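You operate a simulated robot arm through the tools that you are given. There is no shell and no other tool. Be economical: measure what you need, move in short steps, check, and stop when the job is done.

You run a simulated robot arm. Do the job below in one go: nothing can be reset, and whatever is moved stays where it is left.

TASK
Hang the long electrode in the cup, then slide on the orange disc and the guard ring.
Fine: disc under the ring; the other disc stays on its peg.
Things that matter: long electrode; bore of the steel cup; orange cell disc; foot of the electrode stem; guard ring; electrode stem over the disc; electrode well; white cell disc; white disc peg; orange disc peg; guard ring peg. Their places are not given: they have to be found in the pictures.

Only the result counts: the job must be done as asked and must still hold three seconds after the hand-in. Knocking over, shifting, dropping, spilling or breaking anything else fails it.

THE ROBOT
A 6-joint arm with a two-finger parallel gripper, fixed in place. Base frame: the origin is at the foot of the arm, x ahead of it, y to its left, z up; the work surface is at about z = 0.91. Lengths are in m, angles in rad, forces in N, time in s.
With the tool pointing down near the work surface it reaches from about 0.24 to 0.66 m from the base axis. Its first joint turns from -1.152 to 1.152 rad. Payload 2.9 kg.
The TCP is the grasp point between the finger pads, 0.03 m short of the fingertips. In the tool frame z runs along the fingers and y along their closing line. Largest opening 0.11 m; finger width 0.02, thickness 0.01; the body of the gripper, 0.048 by 0.112 m, starts 0.055 m behind the TCP.
Orientation is that of the tool frame in the base frame, as a unit quaternion [x, y, z, w]. With the fingers straight down and closing along the base's y, the tool's x points along the base's -x, its y along +y and its z along -z.

THE INTERFACE
- The arm moves only by the tool send_rows. Its argument "moves" is one flat list of numbers, 7 for each row, row after row: the turn, a rotation vector about the tool's x, y, z in rad, then the shift along the tool's x, y, z in m, then the gripper command, from -1 (fully open) to 1 (shut), values between in proportion. In form: [ax, ay, az, x, y, z, claw, ax, ay, az, x, y, z, claw, ...]. A call has 1 to 20 rows; each row is the pose to reach, as a shift and turn from the pose commanded when the call began, along the tool's axes at that moment. A row lasts 0.2 s, in which the tool goes at most 0.05 m and 0.15 rad; a call with a longer step from one row to the next is refused whole, and so is a gripper value outside its range. Where a pose cannot be reached the arm comes as near as it can. A force on the tool above 40 N (or 10 N above the force at the start of the call, whichever is more), or a blocked arm, ends the call early, and 0.2 s more pass. Each finger travels about 0.108 m/s and halts on what it meets, pressing with about 21 N; the grip force reading is that of the motor and also rises with nothing between the fingers. The clock runs only during rows and for 0.2 s after the last one: add rows that repeat a pose to give the fingers time. It gives the time, the measured TCP pose, the force on the tool (base axes), the opening and the grip force at its end, in the units of the frame above (readings bear some noise).
- Cameras (640 x 400 px; columns grow to the right, rows downward): "scene" is fixed at [0.0962, 0.4507, 1.393]; the picture's right is [-0.54, -0.84, 0.00], its down [-0.41, 0.26, -0.88] and it looks along [0.74, -0.47, -0.48] (base axes); focal length 292 px, centre (320, 200). "wrist" rides on the gripper at [-0.036, 0, -0.057] in the tool frame; the picture's right is [0.00, -1.00, 0.00], its down [0.97, 0.00, -0.24] and it looks along [0.24, 0.00, 0.97] (tool axes); focal length 218 px, centre (320, 200).
- get_image(camera): a new picture of that camera. It takes no simulated time.
- measure_at(camera, pixels): there is no depth. For up to 12 entries [column, row, z] of the newest picture of that camera ("zoom" is the newest enlarged one), the place [x, y] in the base frame at which the ray of that pixel passes the height z, good to about 0.002 m. It takes no simulated time.
- close_up(camera, box): a new picture of the part [left, top, right, bottom] of that camera's present view, enlarged. It takes no simulated time.
- job_done(): hands the job in; it is judged then, once.

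Keep the steps short. Do not move on a guess: measure, check each grasp and each placing, and mend mistakes. In all there are 80 turns and 34 pictures (those below and enlarged ones count). Leave the gripper open and the arm clear of the work at the hand-in unless told otherwise, and finish with a single line.

The tools are called after ">>>" as name(argument=value, ...) on one line, values as JSON. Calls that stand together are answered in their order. send_rows: Moves the arm, as the interface text tells. Its arguments: {"type":"object","properties":{"moves":{"type":"array","items":{"type":"number"}}},"required":["moves"]} The other tools are called the same way: get_image (camera) takes a picture; measure_at (camera, pixels) gives the place at which the rays of pixels pass given heights; close_up (camera, box) takes an enlarged picture of a part of a camera's view; job_done () hands the job in.

At the start:

```text
t: 0.0
tcp_pos: [0.4016, 0.0822, 1.2877]
tool_rot: [-0.001, 1.0, 0.0, 0.0]
force: [-1.0, -0.2, 0.2]
gripper_width: 0.1098
grasp_force: 0.1
```

scene: 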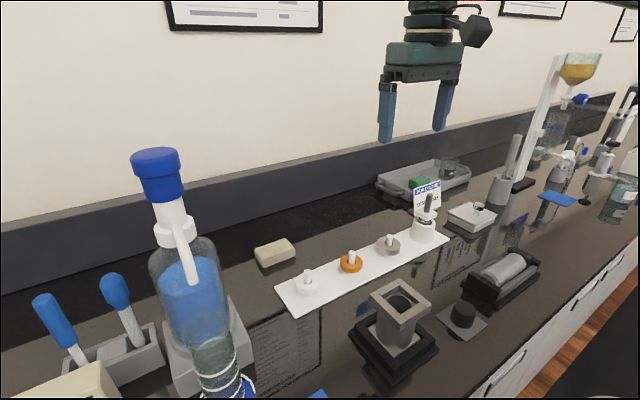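
wrist: 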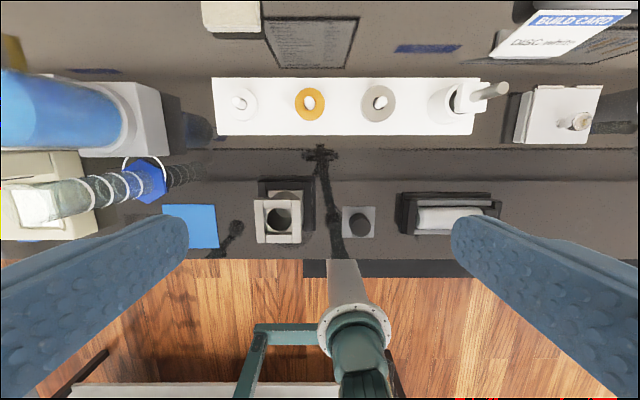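

I see a white rail holding, left to right, a white disc, an orange disc, a grey ring and a well with a rod in it. A square cup stand is in front of it. I'll take enlarged views to identify them.

>>> close_up(camera="scene", box=[260, 170, 480, 308])

>>> close_up(camera="scene", box=[330, 250, 570, 400])

>>> close_up(camera="wrist", box=[200, 60, 520, 260])

```text
2.90 times, centred on (370, 239) of scene
```

zoom: 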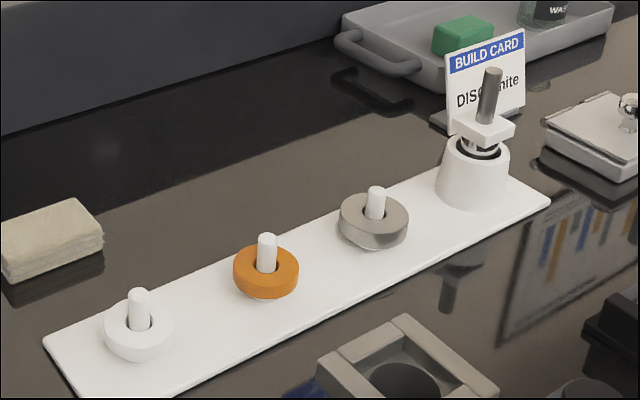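

```text
2.67 times, centred on (450, 325) of scene
```

zoom: 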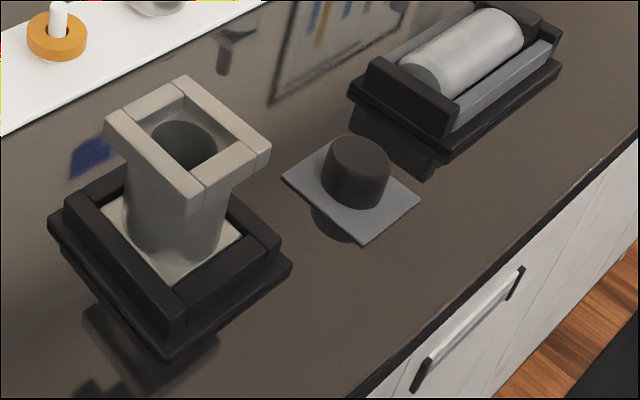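

```text
2.00 times, centred on (360, 160) of wrist
```

zoom: 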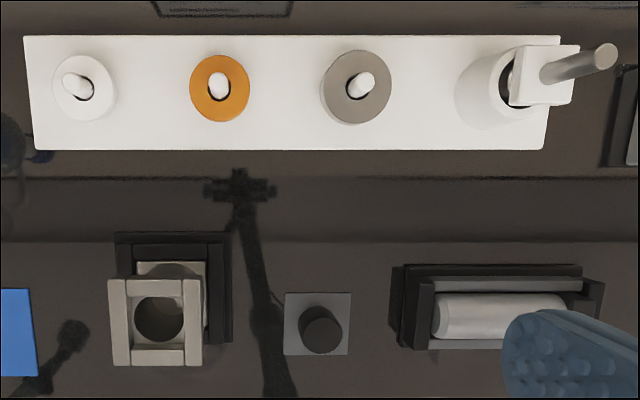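

The electrode sits in the well: a rod above a square flange. I'll triangulate the main features by measuring the same points from both cameras at several heights.

>>> measure_at(camera="zoom", pixels=[[219, 87, 0.93], [219, 87, 0.95], [357, 87, 0.93], [357, 87, 0.95], [607, 53, 1.0], [607, 53, 1.04], [540, 75, 0.97], [540, 75, 0.99], [160, 320, 0.98], [160, 320, 1.0], [80, 87, 0.93], [80, 87, 0.95]])

>>> measure_at(camera="scene", pixels=[[351.4, 261.4, 0.93], [351.4, 261.4, 0.95], [388.6, 242.0, 0.93], [388.6, 242.0, 0.95], [429.8, 194.8, 1.0], [429.8, 194.8, 1.04], [425.7, 215, 0.97], [425.7, 215, 0.99], [400.5, 299, 0.98], [400.5, 299, 1.0], [307.5, 283, 0.93], [307.5, 283, 0.95]])

```text
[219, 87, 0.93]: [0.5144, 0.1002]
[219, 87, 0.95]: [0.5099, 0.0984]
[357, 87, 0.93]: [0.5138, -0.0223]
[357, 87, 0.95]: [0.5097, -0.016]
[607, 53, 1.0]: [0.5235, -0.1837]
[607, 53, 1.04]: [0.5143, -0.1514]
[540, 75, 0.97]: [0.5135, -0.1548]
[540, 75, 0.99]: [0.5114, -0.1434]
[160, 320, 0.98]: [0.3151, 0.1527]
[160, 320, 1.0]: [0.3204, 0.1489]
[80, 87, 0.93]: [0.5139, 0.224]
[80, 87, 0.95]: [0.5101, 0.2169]
```

```text
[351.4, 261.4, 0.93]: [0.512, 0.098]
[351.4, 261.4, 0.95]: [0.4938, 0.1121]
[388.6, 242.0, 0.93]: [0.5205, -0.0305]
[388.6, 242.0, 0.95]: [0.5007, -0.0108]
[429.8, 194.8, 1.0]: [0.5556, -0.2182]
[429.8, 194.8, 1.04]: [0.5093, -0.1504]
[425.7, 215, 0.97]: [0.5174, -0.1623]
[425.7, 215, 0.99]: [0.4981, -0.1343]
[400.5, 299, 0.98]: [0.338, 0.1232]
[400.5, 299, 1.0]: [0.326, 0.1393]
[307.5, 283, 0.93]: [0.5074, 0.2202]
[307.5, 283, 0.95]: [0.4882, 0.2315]
```

Estimates so far:

| Feature | x | y | z |
|---|---|---|---|
| Electrode axis | 0.513 | -0.151 | rod top about 1.04, flange top about 0.977 |
| Cup centre | 0.322 | 0.147 | rim about 1.01 |
| Orange disc | 0.513 | 0.099 | top about 0.93 |
| Ring | 0.512 | -0.020 | top about 0.937 |

I'll move above the electrode, staying high.

>>> send_rows(moves=[0, 0, 0, -0.016, -0.033, 0.012, -1, 0, 0, 0, -0.032, -0.066, 0.024, -1, 0, 0, 0, -0.048, -0.1, 0.036, -1, 0, 0, 0, -0.064, -0.133, 0.048, -1, 0, 0, 0, -0.08, -0.166, 0.06, -1, 0, 0, 0, -0.096, -0.2, 0.07, -1, 0, 0, 0, -0.112, -0.233, 0.08, -1, 0, 0, 0, -0.112, -0.233, 0.08, -1])

>>> get_image(camera="wrist")

>>> close_up(camera="scene", box=[370, 150, 480, 240])

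```text
t: 1.8
tcp_pos: [0.5155, -0.1516, 1.2077]
tool_rot: [0.0, 1.0, 0.0, -0.001]
force: [1.2, 0.1, 0.5]
gripper_width: 0.1102
grasp_force: 0.1
```

```text
28 pictures are left
```

wrist: 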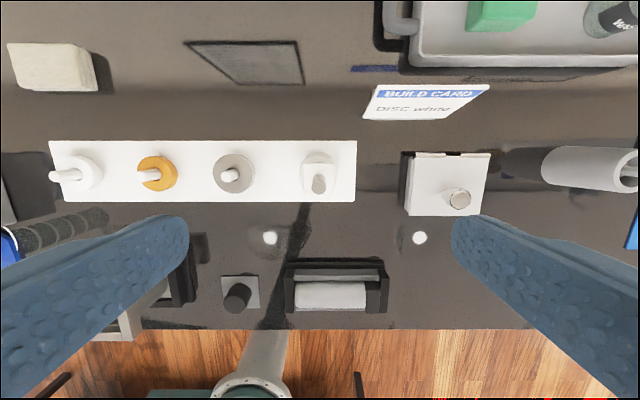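

```text
4.44 times, centred on (425, 195) of scene
```

zoom: 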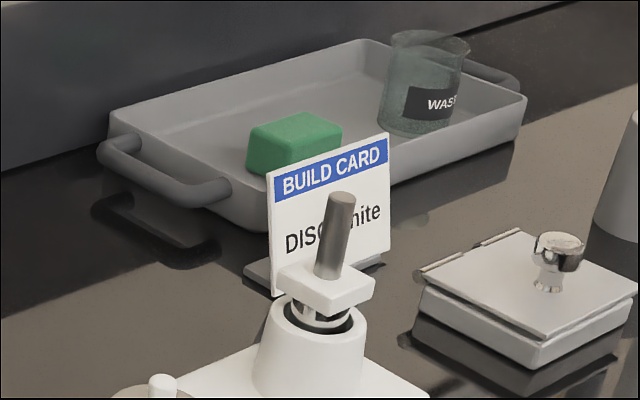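

The build card reads "DISC: white", but the instruction says orange, so I'll follow the instruction. Next is a closer look at the electrode.

>>> close_up(camera="wrist", box=[260, 130, 380, 205])

>>> measure_at(camera="zoom", pixels=[[340, 197, 1.0], [425, 120, 0.97]])

```text
5.33 times, centred on (320, 168) of wrist
```

zoom: 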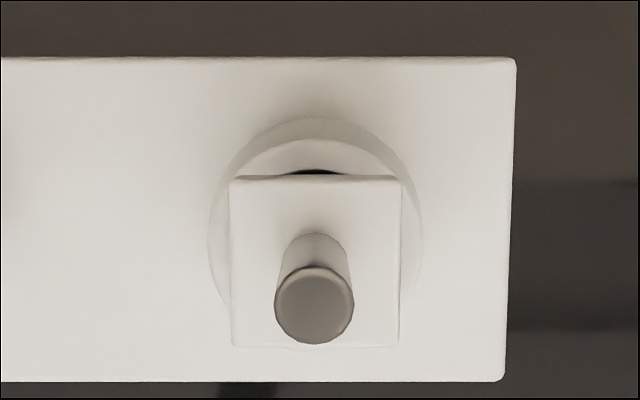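

```text
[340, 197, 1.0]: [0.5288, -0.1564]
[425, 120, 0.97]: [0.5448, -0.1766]
```

>>> measure_at(camera="zoom", pixels=[[314, 305, 1.03], [314, 305, 1.04], [314, 305, 1.05], [232, 262, 0.977], [400, 262, 0.977], [316, 178, 0.977], [316, 346, 0.977], [276, 305, 1.04], [354, 305, 1.04], [316, 250, 0.977]])

>>> measure_at(camera="scene", pixels=[[428.0, 195.3, 1.03], [428.0, 195.3, 1.04], [428.0, 195.3, 1.05], [424.8, 214.0, 0.97], [424.8, 214.0, 0.98], [424.8, 214.0, 0.99]])

```text
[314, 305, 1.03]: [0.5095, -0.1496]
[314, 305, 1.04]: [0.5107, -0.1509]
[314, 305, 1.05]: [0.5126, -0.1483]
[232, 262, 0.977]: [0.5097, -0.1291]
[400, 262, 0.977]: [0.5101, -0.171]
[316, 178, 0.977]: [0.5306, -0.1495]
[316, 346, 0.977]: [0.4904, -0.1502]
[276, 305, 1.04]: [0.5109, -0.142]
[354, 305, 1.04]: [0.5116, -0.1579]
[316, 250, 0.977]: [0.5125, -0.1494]
```

```text
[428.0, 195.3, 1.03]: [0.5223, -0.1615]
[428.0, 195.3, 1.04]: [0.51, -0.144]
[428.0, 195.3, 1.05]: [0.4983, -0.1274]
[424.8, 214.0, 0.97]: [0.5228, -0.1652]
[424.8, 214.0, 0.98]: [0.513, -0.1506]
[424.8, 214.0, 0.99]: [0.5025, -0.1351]
```

The electrode axis is at (0.511, -0.150), the rod top about 1.037, and the flange is 41 mm square with its top at 0.98. I'll half-close the fingers, lower to TCP z 1.02 and stop there to check.

>>> send_rows(moves=[0, 0, 0, 0.0035, 0.001, 0.04, 0, 0, 0, 0, 0.0035, 0.001, 0.08, 0, 0, 0, 0, 0.0035, 0.001, 0.12, 0, 0, 0, 0, 0.0035, 0.001, 0.15, 0, 0, 0, 0, 0.0035, 0.001, 0.175, 0, 0, 0, 0, 0.0035, 0.001, 0.188, 0, 0, 0, 0, 0.0035, 0.001, 0.188, 0])

>>> get_image(camera="wrist")

>>> close_up(camera="scene", box=[370, 130, 480, 240])

```text
t: 3.4
tcp_pos: [0.5107, -0.1503, 1.0194]
tool_rot: [0.0, 1.0, -0.001, 0.001]
force: [-0.5, 0.5, -0.6]
gripper_width: 0.0548
grasp_force: 0.1
```

```text
25 pictures are left
```

wrist: 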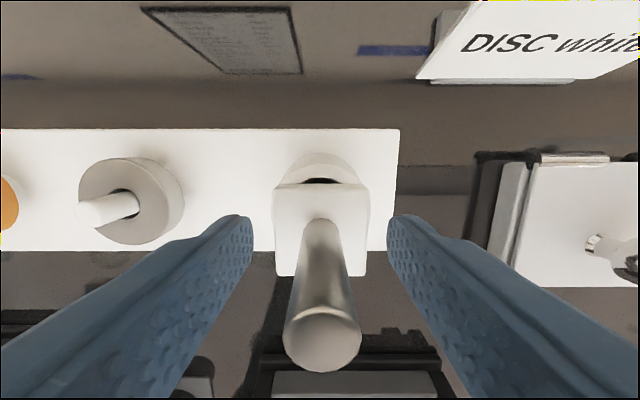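

```text
3.64 times, centred on (425, 185) of scene
```

zoom: 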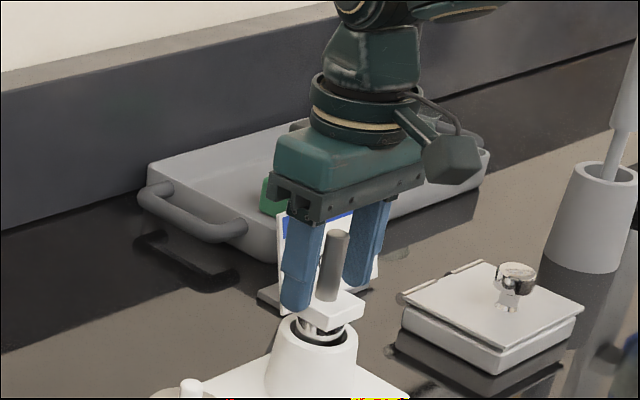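

The rod stands between the fingers and the tips clear the flange. I'll close now.

>>> send_rows(moves=[0, 0, 0, 0, 0, 0, 1, 0, 0, 0, 0, 0, 0, 1, 0, 0, 0, 0, 0, 0, 1, 0, 0, 0, 0, 0, 0, 1])

```text
t: 4.4
tcp_pos: [0.5116, -0.1496, 1.0202]
tool_rot: [0.0, 1.0, 0.0, 0.0]
force: [0.6, 0.3, 0.1]
gripper_width: 0.0158
grasp_force: 20.8
```

The grip is at 15.8 mm, which matches the rod. I'll lift straight up to z 1.20 and look.

>>> send_rows(moves=[0, 0, 0, 0, 0, -0.015, 1, 0, 0, 0, 0, 0, -0.03, 1, 0, 0, 0, 0, 0, -0.05, 1, 0, 0, 0, 0, 0, -0.08, 1, 0, 0, 0, 0, 0, -0.11, 1, 0, 0, 0, 0, 0, -0.15, 1, 0, 0, 0, 0, 0, -0.18, 1, 0, 0, 0, 0, 0, -0.18, 1])

>>> close_up(camera="scene", box=[340, 70, 500, 230])

>>> get_image(camera="wrist")

```text
t: 6.2
tcp_pos: [0.5105, -0.1502, 1.2015]
tool_rot: [0.0, 1.0, 0.0, 0.0]
force: [0.2, 0.2, -3.7]
gripper_width: 0.0158
grasp_force: 21.0
```

```text
2.50 times, centred on (420, 150) of scene
```

zoom: 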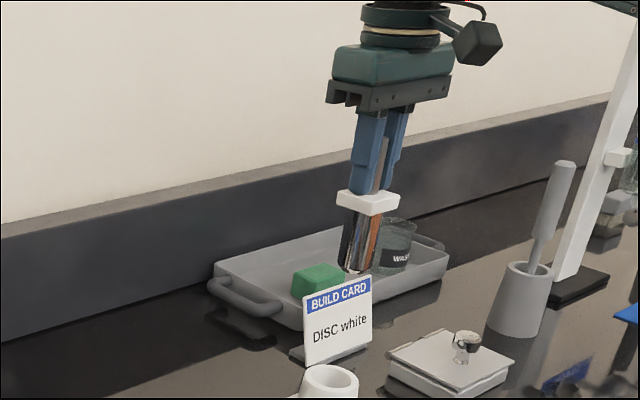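

```text
22 pictures are left
```

wrist: 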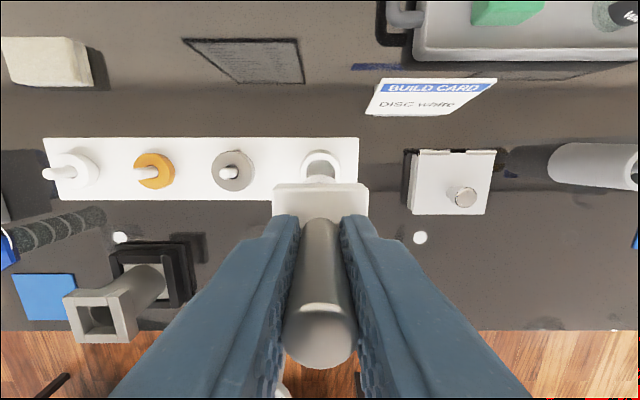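

The electrode is held straight, with a plug stem of about 55 mm below the flange. I'll carry it at z 1.20 to beside the cup, (0.33, 0.067), to see the collar.

>>> send_rows(moves=[0, 0, 0, 0.0225, 0.027, 0, 1, 0, 0, 0, 0.045, 0.054, 0, 1, 0, 0, 0, 0.0675, 0.081, 0, 1, 0, 0, 0, 0.09, 0.108, 0, 1, 0, 0, 0, 0.1125, 0.135, 0, 1, 0, 0, 0, 0.135, 0.162, 0, 1, 0, 0, 0, 0.158, 0.189, 0, 1, 0, 0, 0, 0.181, 0.217, 0, 1, 0, 0, 0, 0.181, 0.217, 0, 1])

>>> close_up(camera="wrist", box=[160, 120, 360, 245])

>>> close_up(camera="scene", box=[280, 150, 500, 380])

```text
t: 8.2
tcp_pos: [0.3302, 0.0685, 1.2004]
tool_rot: [0.001, 1.0, 0.0, 0.0]
force: [0.3, 0.1, -3.2]
gripper_width: 0.0154
grasp_force: 21.0
```

```text
3.20 times, centred on (260, 182) of wrist
```

zoom: 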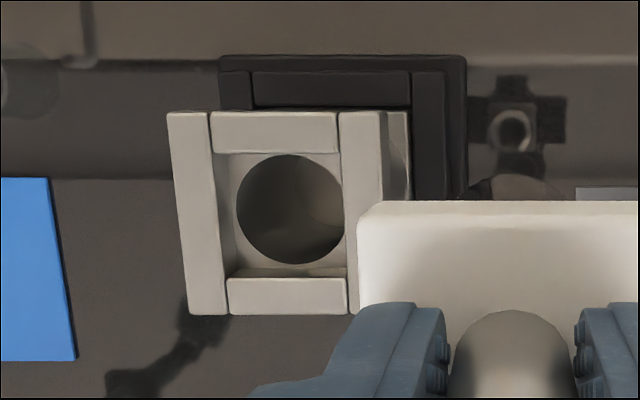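

```text
1.74 times, centred on (390, 265) of scene
```

zoom: 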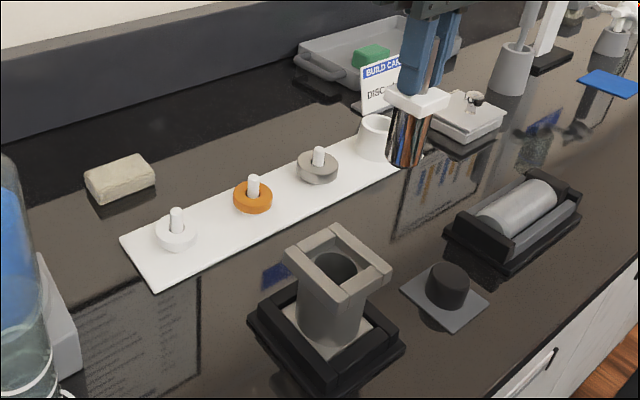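

The collar is a square recess with a bore in its floor, and it looks aligned with the base axes. I'll measure its edges.

>>> get_image(camera="wrist")

>>> close_up(camera="wrist", box=[200, 145, 290, 225])

```text
19 pictures are left
```

wrist: 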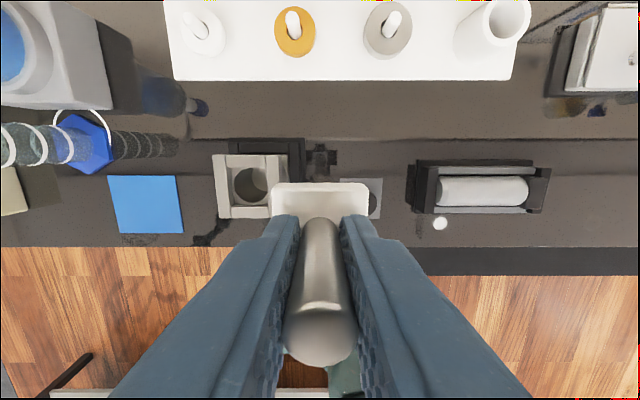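

```text
5.00 times, centred on (245, 185) of wrist
```

zoom: 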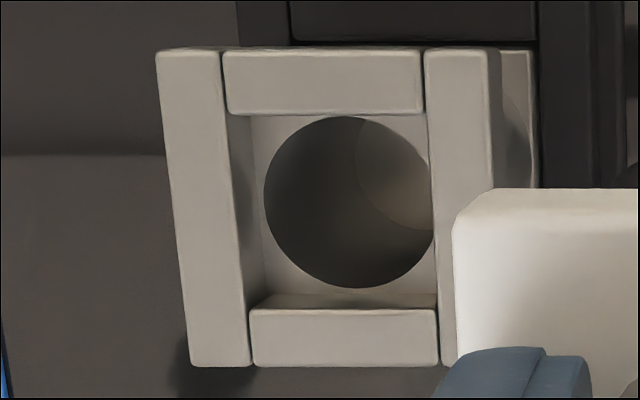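

>>> measure_at(camera="zoom", pixels=[[236, 212, 1.01], [432, 212, 1.01], [334, 113, 1.01], [334, 309, 1.01], [157, 48, 1.01], [489, 50, 1.01], [190, 366, 1.01], [322, 48, 1.01], [345, 366, 1.01], [350, 202, 1.0]])

>>> close_up(camera="scene", box=[350, 270, 450, 350])

```text
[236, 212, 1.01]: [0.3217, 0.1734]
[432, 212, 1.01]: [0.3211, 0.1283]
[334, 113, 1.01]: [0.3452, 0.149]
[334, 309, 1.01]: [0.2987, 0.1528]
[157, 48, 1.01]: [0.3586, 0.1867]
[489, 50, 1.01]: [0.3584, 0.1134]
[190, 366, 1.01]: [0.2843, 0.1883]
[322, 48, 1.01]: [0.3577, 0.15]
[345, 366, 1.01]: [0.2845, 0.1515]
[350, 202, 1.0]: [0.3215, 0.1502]
```

```text
5.00 times, centred on (400, 310) of scene
```

zoom: 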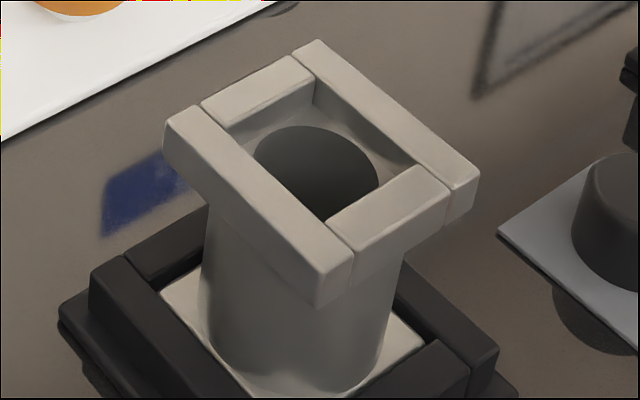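

>>> measure_at(camera="zoom", pixels=[[312, 40, 1.0], [312, 40, 1.01], [478, 178, 1.0], [478, 178, 1.01], [190, 106, 1.0], [190, 106, 1.01], [350, 256, 1.0], [350, 256, 1.01], [202, 102, 1.01], [292, 54, 1.01], [328, 224, 1.01], [416, 165, 1.01]])

```text
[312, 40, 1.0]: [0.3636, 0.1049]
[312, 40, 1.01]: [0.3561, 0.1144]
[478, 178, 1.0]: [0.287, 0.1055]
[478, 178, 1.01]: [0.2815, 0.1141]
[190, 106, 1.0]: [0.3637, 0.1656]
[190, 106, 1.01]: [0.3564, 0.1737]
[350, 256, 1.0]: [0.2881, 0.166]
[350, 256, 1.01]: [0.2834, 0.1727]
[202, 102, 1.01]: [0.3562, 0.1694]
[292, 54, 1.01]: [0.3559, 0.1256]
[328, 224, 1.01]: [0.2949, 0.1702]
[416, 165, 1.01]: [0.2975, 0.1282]
```

The recess is about 45 mm wide, centred near (0.321, 0.1505) with its rim at 1.008. The 41 mm flange fits, and yaw is aligned. I'll move over the centre.

>>> send_rows(moves=[0, 0, 0, 0.005, 0.041, 0, 1, 0, 0, 0, 0.009, 0.082, 0, 1, 0, 0, 0, 0.009, 0.082, 0, 1, 0, 0, 0, 0.009, 0.082, 0.03, 1, 0, 0, 0, 0.009, 0.082, 0.06, 1, 0, 0, 0, 0.009, 0.082, 0.075, 1, 0, 0, 0, 0.009, 0.082, 0.075, 1, 0, 0, 0, 0.009, 0.082, 0.075, 1])

>>> get_image(camera="wrist")

>>> close_up(camera="scene", box=[330, 170, 470, 370])

```text
t: 10.0
tcp_pos: [0.322, 0.1488, 1.1248]
tool_rot: [0.0, 1.0, 0.0, 0.0]
force: [-0.8, 0.7, -3.1]
gripper_width: 0.0155
grasp_force: 20.8
```

```text
16 pictures are left
```

wrist: 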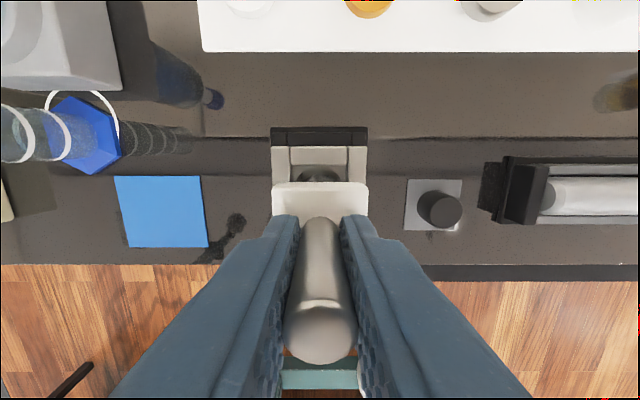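

```text
2.00 times, centred on (400, 270) of scene
```

zoom: 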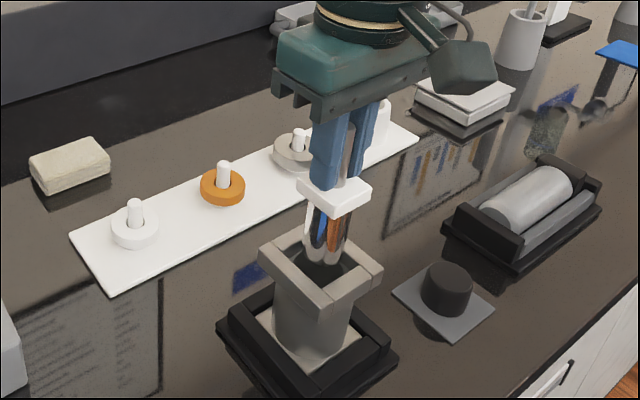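

The flange (columns 272–368) is centred on the cup (270–370), and the plug points into the recess. I'll lower it until the flange is just above the rim.

>>> send_rows(moves=[0, 0, 0, 0, 0.001, 0.012, 1, 0, 0, 0, 0, 0.001, 0.024, 1, 0, 0, 0, 0, 0.001, 0.036, 1, 0, 0, 0, 0, 0.001, 0.048, 1, 0, 0, 0, 0, 0.001, 0.06, 1, 0, 0, 0, 0, 0.001, 0.06, 1])

>>> close_up(camera="wrist", box=[240, 140, 400, 240])

>>> close_up(camera="scene", box=[350, 240, 450, 350])

```text
t: 11.4
tcp_pos: [0.3214, 0.1494, 1.0649]
tool_rot: [0.0, 1.0, 0.001, 0.0]
force: [0.8, 0.3, -2.9]
gripper_width: 0.0157
grasp_force: 20.8
```

```text
4.00 times, centred on (320, 190) of wrist
```

zoom: 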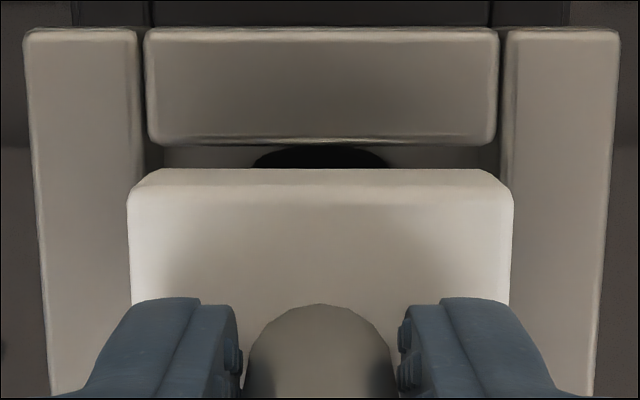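

```text
3.64 times, centred on (400, 295) of scene
```

zoom: 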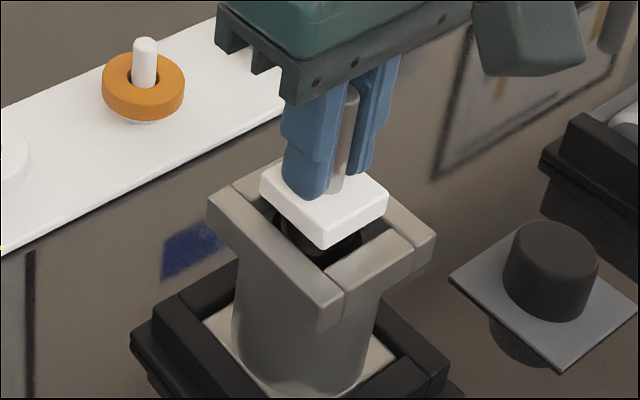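

Sideways it's well centred (flange 128–513, cup 23–619). I'll check the fore-aft gap numerically.

>>> close_up(camera="wrist", box=[240, 140, 400, 240])

>>> measure_at(camera="zoom", pixels=[[320, 143, 1.008], [320, 169, 1.025], [130, 215, 1.025], [512, 215, 1.025], [150, 143, 1.008], [495, 143, 1.008]])

```text
4.00 times, centred on (320, 190) of wrist
```

zoom: 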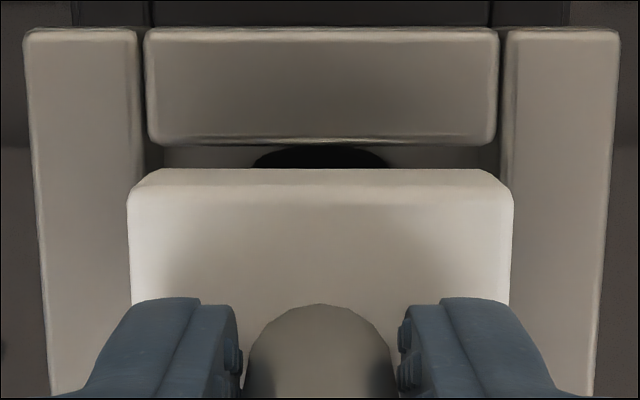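

```text
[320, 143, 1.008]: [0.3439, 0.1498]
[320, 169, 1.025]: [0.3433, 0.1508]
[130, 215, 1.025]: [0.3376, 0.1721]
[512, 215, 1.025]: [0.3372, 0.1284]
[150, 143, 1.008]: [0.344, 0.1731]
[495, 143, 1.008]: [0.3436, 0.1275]
```

The flange centre is within about 0.5 mm of the recess centre. I'll lower slowly until contact.

>>> send_rows(moves=[0, 0, 0, 0.0006, 0, 0.004, 1, 0, 0, 0, 0.0006, 0, 0.008, 1, 0, 0, 0, 0.0006, 0, 0.011, 1, 0, 0, 0, 0.0006, 0, 0.014, 1, 0, 0, 0, 0.0006, 0, 0.016, 1, 0, 0, 0, 0.0006, 0, 0.016, 1])

```text
t: 12.8
tcp_pos: [0.3199, 0.1496, 1.0486]
tool_rot: [0.0, 1.0, 0.0, 0.0]
force: [0.1, 0.5, -2.9]
gripper_width: 0.0155
grasp_force: 21.0
```

No contact yet at z 1.0486. I'll continue in 1 mm steps.

>>> send_rows(moves=[0, 0, 0, 0, 0, 0.001, 1, 0, 0, 0, 0, 0, 0.002, 1, 0, 0, 0, 0, 0, 0.003, 1, 0, 0, 0, 0, 0, 0.004, 1, 0, 0, 0, 0, 0, 0.004, 1])

>>> close_up(camera="scene", box=[350, 240, 450, 350])

```text
t: 14.0
tcp_pos: [0.3205, 0.1506, 1.0451]
tool_rot: [0.0, 1.0, -0.001, 0.001]
force: [-0.3, -0.6, -0.7]
gripper_width: 0.0155
grasp_force: 20.8
```

```text
3.64 times, centred on (400, 295) of scene
```

zoom: 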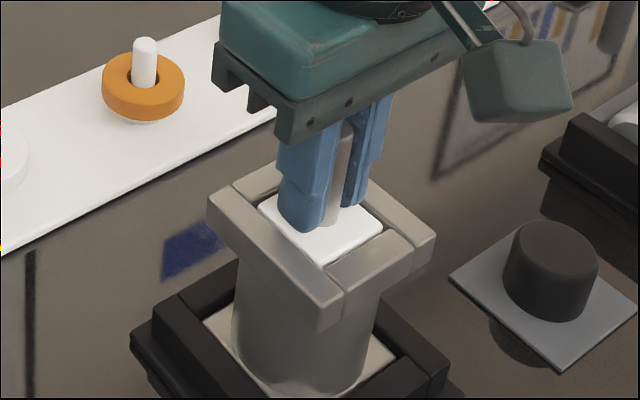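

The force eased from -2.9 to -0.7 and the flange sits in the recess about flush with the rim, so it's resting. I'll open gently and rise.

>>> send_rows(moves=[0, 0, 0, 0, 0, 0, 0.5, 0, 0, 0, 0, 0, 0, 0, 0, 0, 0, 0, 0, 0, 0, 0, 0, 0, 0, 0, -0.03, 0, 0, 0, 0, 0, 0, -0.07, 0, 0, 0, 0, 0, 0, -0.11, 0, 0, 0, 0, 0, 0, -0.11, 0])

>>> get_image(camera="wrist")

>>> close_up(camera="scene", box=[330, 230, 450, 350])

```text
t: 15.6
tcp_pos: [0.3216, 0.1488, 1.1554]
tool_rot: [0.001, 1.0, 0.0, 0.001]
force: [-0.3, -0.1, -0.3]
gripper_width: 0.0552
grasp_force: 0.0
```

```text
10 pictures are left
```

wrist: 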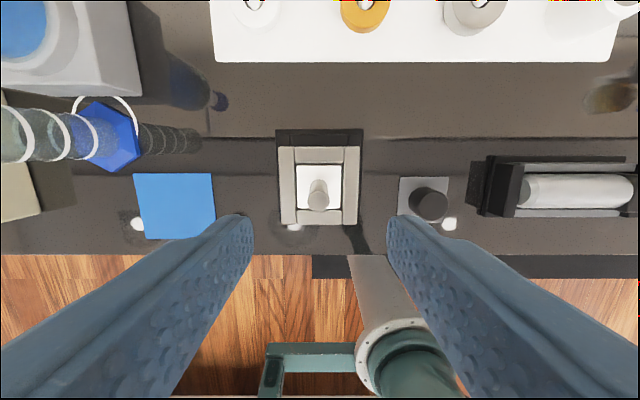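

```text
3.33 times, centred on (390, 290) of scene
```

zoom: 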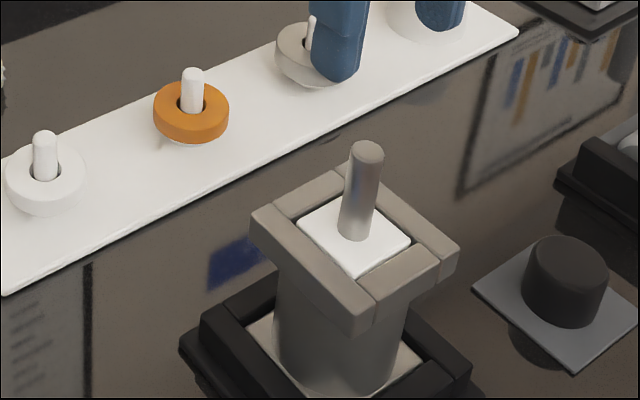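

The electrode hangs flush in the collar with the rod upright, its axis at about (0.3205, 0.150). Next I'll move above the orange disc at (0.513, 0.099).

>>> send_rows(moves=[0, 0, 0, -0.04, -0.01, 0, 0, 0, 0, 0, -0.08, -0.02, 0, -0.3, 0, 0, 0, -0.12, -0.03, 0.01, -0.64, 0, 0, 0, -0.16, -0.04, 0.025, -0.64, 0, 0, 0, -0.192, -0.05, 0.045, -0.64, 0, 0, 0, -0.192, -0.05, 0.045, -0.64])

>>> close_up(camera="wrist", box=[160, 130, 400, 280])

```text
t: 17.0
tcp_pos: [0.5143, 0.1005, 1.1085]
tool_rot: [0.0, 1.0, -0.001, 0.001]
force: [0.3, -0.4, 0.0]
gripper_width: 0.0902
grasp_force: 0.0
```

```text
2.67 times, centred on (280, 205) of wrist
```

zoom: 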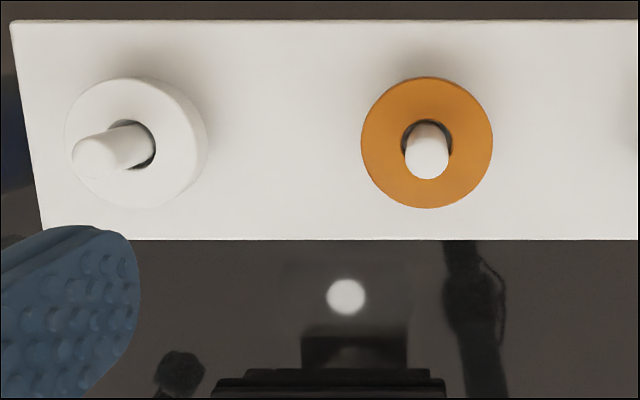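

>>> measure_at(camera="zoom", pixels=[[427, 142, 0.93], [427, 142, 0.94], [361, 142, 0.935], [493, 142, 0.935], [427, 77, 0.935], [427, 208, 0.935], [403, 140, 0.935], [452, 140, 0.935], [427, 165, 0.95], [427, 165, 0.96]])

>>> close_up(camera="scene", box=[320, 225, 420, 290])

```text
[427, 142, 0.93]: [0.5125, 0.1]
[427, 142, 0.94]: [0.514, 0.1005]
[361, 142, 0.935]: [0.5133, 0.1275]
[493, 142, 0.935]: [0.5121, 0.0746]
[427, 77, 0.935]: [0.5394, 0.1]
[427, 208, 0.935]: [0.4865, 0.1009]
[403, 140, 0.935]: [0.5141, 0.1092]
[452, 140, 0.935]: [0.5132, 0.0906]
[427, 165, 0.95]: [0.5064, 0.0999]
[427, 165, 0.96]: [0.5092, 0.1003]
```

```text
6.15 times, centred on (370, 258) of scene
```

zoom: 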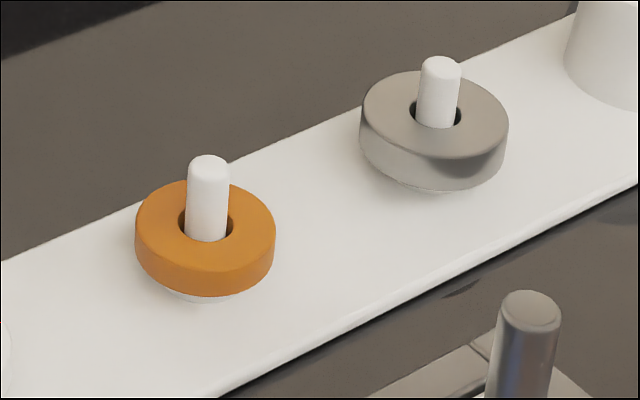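

>>> measure_at(camera="zoom", pixels=[[205, 230, 0.93], [205, 230, 0.935], [208, 273, 0.93], [208, 273, 0.935], [208, 296, 0.91], [208, 296, 0.92], [434, 113, 0.935], [434, 113, 0.945], [208, 165, 0.95], [208, 165, 0.96], [436, 190, 0.915], [436, 190, 0.925]])

```text
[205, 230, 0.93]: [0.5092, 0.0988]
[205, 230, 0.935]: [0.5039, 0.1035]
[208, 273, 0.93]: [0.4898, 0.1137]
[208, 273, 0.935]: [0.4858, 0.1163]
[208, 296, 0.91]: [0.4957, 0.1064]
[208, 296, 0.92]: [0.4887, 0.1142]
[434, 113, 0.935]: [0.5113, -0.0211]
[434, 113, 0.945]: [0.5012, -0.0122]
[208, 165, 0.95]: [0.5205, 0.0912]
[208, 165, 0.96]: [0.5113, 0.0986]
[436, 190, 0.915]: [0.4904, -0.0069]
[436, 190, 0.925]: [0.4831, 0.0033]
```

The orange disc is 52 mm wide with a 19 mm hole, centred at (0.513, 0.100), top 0.929 and bottom 0.918. The peg top is about 0.958. I'll lower to TCP z 0.950 so the tips are at 0.920, then close.

>>> send_rows(moves=[0, 0, 0, 0, 0, 0.04, -0.64, 0, 0, 0, 0, 0, 0.08, -0.64, 0, 0, 0, 0, 0, 0.12, -0.64, 0, 0, 0, 0, 0, 0.145, -0.64, 0, 0, 0, 0, 0, 0.159, -0.64, 0, 0, 0, 0, 0, 0.159, -0.64, 0, 0, 0, 0, 0, 0.159, -0.64])

```text
t: 18.6
tcp_pos: [0.5131, 0.0996, 0.9497]
tool_rot: [0.0, 1.0, 0.0, 0.0]
force: [-0.9, -0.5, 0.1]
gripper_width: 0.0904
grasp_force: 0.0
```

At depth with no contact force. Closing on the disc.

>>> send_rows(moves=[0, 0, 0, 0, 0, 0, -0.2, 0, 0, 0, 0, 0, 0, 0.1, 0, 0, 0, 0, 0, 0, 0.5, 0, 0, 0, 0, 0, 0, 1, 0, 0, 0, 0, 0, 0, 1])

>>> close_up(camera="scene", box=[310, 200, 430, 300])

```text
t: 19.8
tcp_pos: [0.5123, 0.1, 0.9513]
tool_rot: [-0.001, 1.0, 0.0, 0.0]
force: [0.5, 0.3, -0.2]
gripper_width: 0.0529
grasp_force: 20.7
```

```text
4.00 times, centred on (370, 250) of scene
```

zoom: 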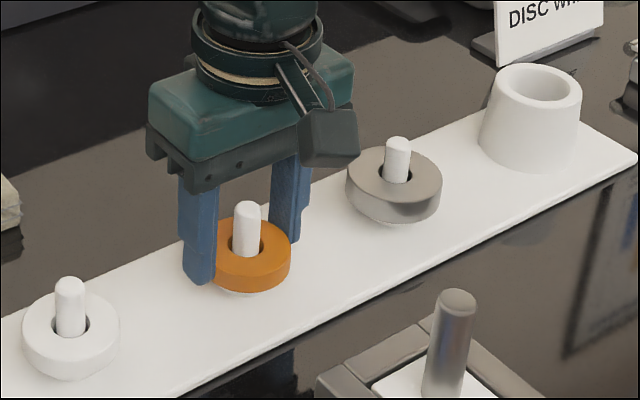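

The disc is gripped at 52.9 mm. I'll lift it clear of the peg and go back over the exact release position of the electrode.

>>> send_rows(moves=[0, 0, 0, 0, 0, -0.015, 1, 0, 0, 0, 0, 0, -0.035, 1, 0, 0, 0, 0, 0, -0.07, 1, 0, 0, 0, 0, 0, -0.11, 1, 0, 0, 0, 0, 0, -0.15, 1, 0, 0, 0, 0.03, 0.008, -0.17, 1, 0, 0, 0, 0.07, 0.018, -0.17, 1, 0, 0, 0, 0.11, 0.029, -0.17, 1, 0, 0, 0, 0.15, 0.039, -0.17, 1, 0, 0, 0, 0.18, 0.047, -0.17, 1, 0, 0, 0, 0.192, 0.05, -0.17, 1, 0, 0, 0, 0.192, 0.05, -0.17, 1])

>>> close_up(camera="wrist", box=[230, 130, 410, 400])

```text
t: 22.4
tcp_pos: [0.3192, 0.1518, 1.1196]
tool_rot: [0.001, 1.0, 0.0, -0.001]
force: [-0.4, -1.3, -0.2]
gripper_width: 0.0
grasp_force: 21.3
```

```text
1.48 times, centred on (320, 265) of wrist
```

zoom: 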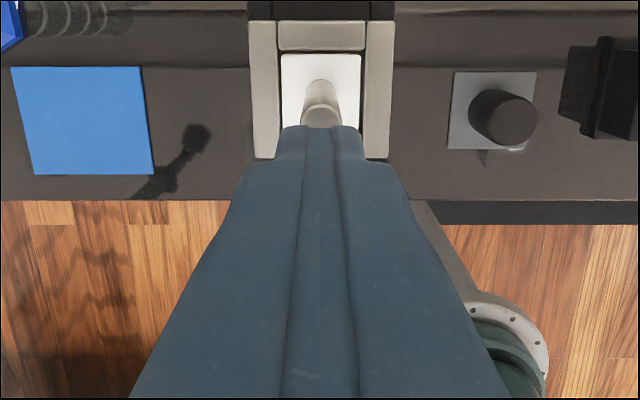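

The fingers are shut on nothing, so the disc slipped out. I'll find it.

>>> get_image(camera="scene")

```text
4 pictures are left
```

scene: 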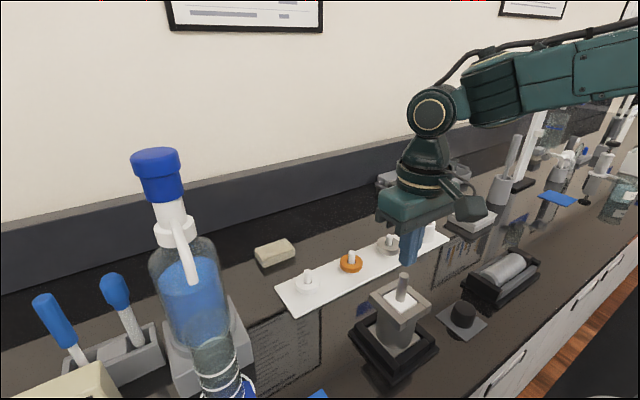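

The disc is still on its peg at pixel (351, 263), apparently undisturbed. My grip was probably too shallow. I'll go back over it, open, and descend deeper.

>>> send_rows(moves=[0, 0, 0, -0.04, -0.01, 0, 1, 0, 0, 0, -0.08, -0.02, 0, 0.5, 0, 0, 0, -0.12, -0.03, 0, 0, 0, 0, 0, -0.16, -0.04, 0, -0.64, 0, 0, 0, -0.192, -0.05, 0, -0.64, 0, 0, 0, -0.192, -0.05, 0, -0.64, 0, 0, 0, -0.192, -0.05, 0.04, -0.64, 0, 0, 0, -0.192, -0.05, 0.08, -0.64, 0, 0, 0, -0.192, -0.05, 0.12, -0.64, 0, 0, 0, -0.192, -0.05, 0.15, -0.64, 0, 0, 0, -0.192, -0.05, 0.168, -0.64, 0, 0, 0, -0.192, -0.05, 0.17, -0.64, 0, 0, 0, -0.192, -0.05, 0.17, -0.64])

>>> measure_at(camera="scene", pixels=[[351.4, 261.9, 0.93]])

```text
t: 25.2
tcp_pos: [0.5126, 0.1003, 0.9502]
tool_rot: [0.0, 1.0, -0.001, -0.001]
force: [1.1, -0.4, -0.6]
gripper_width: 0.0902
grasp_force: 0.1
```

```text
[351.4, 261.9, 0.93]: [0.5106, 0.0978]
```

At z 0.950. I'll go down in 1 mm steps to about 0.9455, watching the force.

>>> send_rows(moves=[0, 0, 0, 0, 0, 0.001, -0.64, 0, 0, 0, 0, 0, 0.002, -0.64, 0, 0, 0, 0, 0, 0.003, -0.64, 0, 0, 0, 0, 0, 0.0045, -0.64, 0, 0, 0, 0, 0, 0.0045, -0.64])

```text
t: 26.4
tcp_pos: [0.5122, 0.1, 0.9457]
tool_rot: [0.0, 1.0, -0.001, 0.0]
force: [-0.7, 0.9, 0.4]
gripper_width: 0.0901
grasp_force: 0.1
```

Still no contact, so I'll go another 2 mm and then close.

>>> send_rows(moves=[0, 0, 0, 0, 0, 0.001, -0.64, 0, 0, 0, 0, 0, 0.002, -0.64, 0, 0, 0, 0, 0, 0.002, -0.64])

```text
t: 27.2
tcp_pos: [0.5124, 0.0991, 0.9447]
tool_rot: [0.0, 1.0, -0.001, 0.0]
force: [0.5, 0.2, 0.0]
gripper_width: 0.0903
grasp_force: 0.1
```

>>> send_rows(moves=[0, 0, 0, 0, 0, 0, -0.2, 0, 0, 0, 0, 0, 0, 0.1, 0, 0, 0, 0, 0, 0, 0.5, 0, 0, 0, 0, 0, 0, 1, 0, 0, 0, 0, 0, 0, 1, 0, 0, 0, 0, 0, 0, 1])

>>> send_rows(moves=[0, 0, 0, 0, 0, -0.001, 1, 0, 0, 0, 0, 0, -0.002, 1, 0, 0, 0, 0, 0, -0.004, 1, 0, 0, 0, 0, 0, -0.006, 1, 0, 0, 0, 0, 0, -0.006, 1])

```text
t: 28.6
tcp_pos: [0.5132, 0.1006, 0.9439]
tool_rot: [0.0, 1.0, 0.001, 0.0]
force: [0.6, -0.5, -1.0]
gripper_width: 0.0528
grasp_force: 21.1
```

```text
t: 29.8
tcp_pos: [0.5129, 0.101, 0.951]
tool_rot: [0.0, 1.0, 0.0, 0.001]
force: [0.1, 0.0, 0.0]
gripper_width: 0.053
grasp_force: 21.0
```

Width still 53 mm after 6 mm of lift. I'll go up slowly another 20 mm.

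>>> send_rows(moves=[0, 0, 0, 0, 0, -0.003, 1, 0, 0, 0, 0, 0, -0.006, 1, 0, 0, 0, 0, 0, -0.009, 1, 0, 0, 0, 0, 0, -0.012, 1, 0, 0, 0, 0, 0, -0.015, 1, 0, 0, 0, 0, 0, -0.018, 1, 0, 0, 0, 0, 0, -0.021, 1, 0, 0, 0, 0, 0, -0.021, 1])

```text
t: 31.6
tcp_pos: [0.5116, 0.0995, 0.9723]
tool_rot: [0.0, 1.0, 0.0, 0.0]
force: [-1.0, -0.1, 0.0]
gripper_width: 0.0527
grasp_force: 21.4
```

Still held, and the tips are now above where the disc's seat was. I'll carry it gently up and over the rod.

>>> send_rows(moves=[0, 0, 0, 0, 0, -0.01, 1, 0, 0, 0, 0, 0, -0.025, 1, 0, 0, 0, 0, 0, -0.05, 1, 0, 0, 0, 0, 0, -0.075, 1, 0, 0, 0, 0, 0, -0.1, 1, 0, 0, 0, 0, 0, -0.125, 1, 0, 0, 0, 0, 0, -0.145, 1, 0, 0, 0, 0, 0, -0.15, 1, 0, 0, 0, 0, 0, -0.15, 1])

>>> send_rows(moves=[0, 0, 0, 0.012, 0.003, 0, 1, 0, 0, 0, 0.03, 0.008, 0, 1, 0, 0, 0, 0.055, 0.0143, 0, 1, 0, 0, 0, 0.08, 0.0208, 0, 1, 0, 0, 0, 0.105, 0.0273, 0, 1, 0, 0, 0, 0.13, 0.0339, 0, 1, 0, 0, 0, 0.155, 0.0404, 0, 1, 0, 0, 0, 0.177, 0.0461, 0, 1, 0, 0, 0, 0.188, 0.049, 0, 1, 0, 0, 0, 0.192, 0.05, 0, 1, 0, 0, 0, 0.192, 0.05, 0, 1])

```text
t: 33.6
tcp_pos: [0.5125, 0.0998, 1.1211]
tool_rot: [0.001, 1.0, 0.001, 0.001]
force: [-0.5, 0.9, -0.6]
gripper_width: 0.0529
grasp_force: 20.9
```

```text
t: 36.0
tcp_pos: [0.3191, 0.1511, 1.1201]
tool_rot: [0.001, 1.0, 0.0, 0.0]
force: [-1.0, 0.0, 0.6]
gripper_width: 0.0528
grasp_force: 20.8
```

Still held at 52.8 mm. I'll lower to just above the rod tip and check alignment through the disc's hole.

>>> send_rows(moves=[0, 0, 0, 0, 0, 0.012, 1, 0, 0, 0, 0, 0, 0.026, 1, 0, 0, 0, 0, 0, 0.026, 1])

>>> close_up(camera="wrist", box=[220, 120, 420, 260])

```text
t: 36.8
tcp_pos: [0.3216, 0.1497, 1.0947]
tool_rot: [0.0, 1.0, 0.0, 0.001]
force: [0.7, 0.3, -1.5]
gripper_width: 0.0527
grasp_force: 20.4
```

```text
2.86 times, centred on (320, 190) of wrist
```

zoom: 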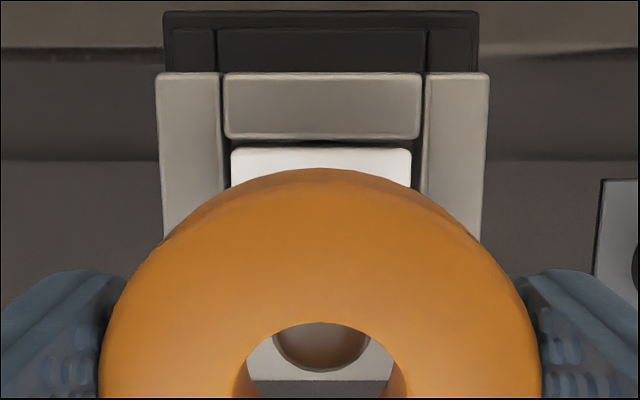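

>>> measure_at(camera="zoom", pixels=[[322, 372, 1.062], [272, 328, 1.062], [371, 328, 1.062], [320, 149, 1.006], [320, 322, 1.08], [320, 169, 1.08], [231, 180, 1.006], [411, 180, 1.006]])

```text
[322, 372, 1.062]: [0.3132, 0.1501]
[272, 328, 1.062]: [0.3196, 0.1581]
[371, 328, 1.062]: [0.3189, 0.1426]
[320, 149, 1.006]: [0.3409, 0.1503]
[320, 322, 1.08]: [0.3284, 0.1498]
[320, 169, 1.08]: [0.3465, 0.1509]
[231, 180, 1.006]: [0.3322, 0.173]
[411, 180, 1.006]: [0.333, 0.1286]
```

The rod centre is about (0.3208, 0.150) and the disc centre about (0.320, 0.150). I'll nudge 0.8 mm in +x and lower in small steps.

>>> send_rows(moves=[0, 0, 0, -0.0008, 0, 0.002, 1, 0, 0, 0, -0.0008, 0, 0.006, 1, 0, 0, 0, -0.0008, 0, 0.009, 1, 0, 0, 0, -0.0008, 0, 0.012, 1, 0, 0, 0, -0.0008, 0, 0.015, 1, 0, 0, 0, -0.0008, 0, 0.015, 1])

```text
t: 38.2
tcp_pos: [0.3214, 0.1496, 1.0795]
tool_rot: [0.0, 1.0, 0.0, 0.0]
force: [0.1, -0.2, -0.4]
gripper_width: 0.053
grasp_force: 21.2
```

No force, and the disc's bottom is past the rod tip. I'll continue down to TCP 1.041.

>>> send_rows(moves=[0, 0, 0, 0, 0, 0.006, 1, 0, 0, 0, 0, 0, 0.012, 1, 0, 0, 0, 0, 0, 0.018, 1, 0, 0, 0, 0, 0, 0.024, 1, 0, 0, 0, 0, 0, 0.03, 1, 0, 0, 0, 0, 0, 0.036, 1, 0, 0, 0, 0, 0, 0.038, 1, 0, 0, 0, 0, 0, 0.038, 1])

```text
t: 40.0
tcp_pos: [0.3223, 0.1499, 1.0421]
tool_rot: [-0.001, 1.0, 0.0, 0.001]
force: [-5.1, -1.6, 19.4]
gripper_width: 0.0531
grasp_force: 20.4
```

There's a contact force of 19 N, either the tips on the rim or the disc seated. I'll back up 2 mm, then release slowly.

>>> send_rows(moves=[0, 0, 0, 0, 0, -0.001, 1, 0, 0, 0, 0, 0, -0.002, 1, 0, 0, 0, 0, 0, -0.002, 1])

```text
t: 40.8
tcp_pos: [0.3213, 0.1498, 1.0446]
tool_rot: [0.0, 1.0, 0.0, 0.0]
force: [-0.2, 0.5, -0.5]
gripper_width: 0.053
grasp_force: 21.5
```

Force gone. Releasing and rising.

>>> send_rows(moves=[0, 0, 0, 0, 0, 0, 0, 0, 0, 0, 0, 0, 0, -0.4, 0, 0, 0, 0, 0, 0, -0.64, 0, 0, 0, 0, 0, 0, -0.64, 0, 0, 0, 0, 0, -0.03, -0.64, 0, 0, 0, 0, 0, -0.07, -0.64, 0, 0, 0, 0, 0, -0.11, -0.64, 0, 0, 0, 0, 0, -0.11, -0.64])

>>> get_image(camera="scene")

```text
t: 42.6
tcp_pos: [0.3224, 0.1501, 1.1554]
tool_rot: [0.0, 1.0, 0.0, 0.0]
force: [-0.2, 0.2, -0.3]
gripper_width: 0.0904
grasp_force: 0.0
```

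```text
2 pictures are left
```

scene: 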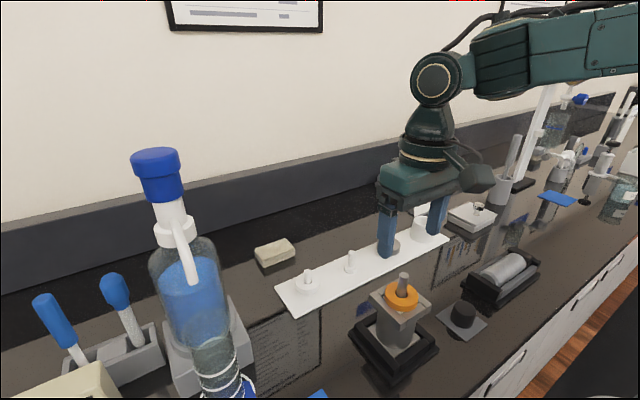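

The disc is on the rod at pixel (402, 297) and its peg is empty. Next is the ring at about (0.513, -0.020), which I reach by an exact 0.12 m peg-pitch offset from the orange peg pose.

>>> send_rows(moves=[0, 0, 0, -0.0239, -0.0213, 0, -0.64, 0, 0, 0, -0.0478, -0.0425, 0, -0.64, 0, 0, 0, -0.0717, -0.0638, 0, -0.64, 0, 0, 0, -0.0956, -0.085, 0, -0.64, 0, 0, 0, -0.1195, -0.1063, 0, -0.64, 0, 0, 0, -0.1434, -0.1275, 0, -0.64, 0, 0, 0, -0.1673, -0.1488, 0, -0.64, 0, 0, 0, -0.1912, -0.17, 0, -0.64, 0, 0, 0, -0.1912, -0.17, 0.04, -0.64, 0, 0, 0, -0.1912, -0.17, 0.08, -0.64, 0, 0, 0, -0.1912, -0.17, 0.12, -0.64, 0, 0, 0, -0.1912, -0.17, 0.12, -0.64])

>>> measure_at(camera="scene", pixels=[[402, 296, 1.014], [402, 296, 1.018], [402, 296, 1.022], [395.5, 243, 0.935]])

```text
t: 45.2
tcp_pos: [0.5128, -0.0202, 1.034]
tool_rot: [0.0, 1.0, 0.0, 0.002]
force: [0.6, 0.7, -0.6]
gripper_width: 0.0905
grasp_force: 0.2
```

```text
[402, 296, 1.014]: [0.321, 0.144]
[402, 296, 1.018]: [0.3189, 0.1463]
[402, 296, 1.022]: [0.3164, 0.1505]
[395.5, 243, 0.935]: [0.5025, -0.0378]
```

At (0.513, -0.020). I'll lower to TCP 0.946, with tips near 0.916.

>>> send_rows(moves=[0, 0, 0, 0, 0, 0.03, -0.64, 0, 0, 0, 0, 0, 0.06, -0.64, 0, 0, 0, 0, 0, 0.078, -0.64, 0, 0, 0, 0, 0, 0.088, -0.64, 0, 0, 0, 0, 0, 0.088, -0.64])

>>> send_rows(moves=[0, 0, 0, 0, 0, 0, -0.3, 0, 0, 0, 0, 0, 0, 0, 0, 0, 0, 0, 0, 0, 0.5, 0, 0, 0, 0, 0, 0, 1, 0, 0, 0, 0, 0, 0, 1, 0, 0, 0, 0, 0, 0, 1])

```text
t: 46.4
tcp_pos: [0.5118, -0.0196, 0.9453]
tool_rot: [0.0, 1.0, 0.0, 0.001]
force: [-0.4, -0.3, 0.0]
gripper_width: 0.0903
grasp_force: 0.0
```

```text
t: 47.8
tcp_pos: [0.5137, -0.02, 0.9462]
tool_rot: [0.0, 1.0, -0.001, 0.0]
force: [-0.4, 0.3, 0.5]
gripper_width: 0.0595
grasp_force: 20.6
```

The ring is gripped at 59.5 mm. I'll lift slowly and check the hold.

>>> send_rows(moves=[0, 0, 0, 0, 0, -0.002, 1, 0, 0, 0, 0, 0, -0.005, 1, 0, 0, 0, 0, 0, -0.008, 1, 0, 0, 0, 0, 0, -0.012, 1, 0, 0, 0, 0, 0, -0.016, 1, 0, 0, 0, 0, 0, -0.02, 1, 0, 0, 0, 0, 0, -0.024, 1, 0, 0, 0, 0, 0, -0.028, 1, 0, 0, 0, 0, 0, -0.028, 1])

>>> send_rows(moves=[0, 0, 0, 0, 0, -0.01, 1, 0, 0, 0, 0, 0, -0.025, 1, 0, 0, 0, 0, 0, -0.05, 1, 0, 0, 0, 0, 0, -0.075, 1, 0, 0, 0, 0, 0, -0.1, 1, 0, 0, 0, 0, 0, -0.125, 1, 0, 0, 0, 0, 0, -0.145, 1, 0, 0, 0, 0, 0, -0.15, 1, 0, 0, 0, 0, 0, -0.15, 1])

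```text
t: 49.8
tcp_pos: [0.5122, -0.02, 0.9746]
tool_rot: [-0.001, 1.0, 0.0, 0.001]
force: [0.5, 0.0, -1.8]
gripper_width: 0.0594
grasp_force: 21.2
```

```text
t: 51.8
tcp_pos: [0.5109, -0.0203, 1.1251]
tool_rot: [0.0, 1.0, 0.0, 0.0]
force: [0.5, -0.5, -2.0]
gripper_width: 0.0597
grasp_force: 21.0
```

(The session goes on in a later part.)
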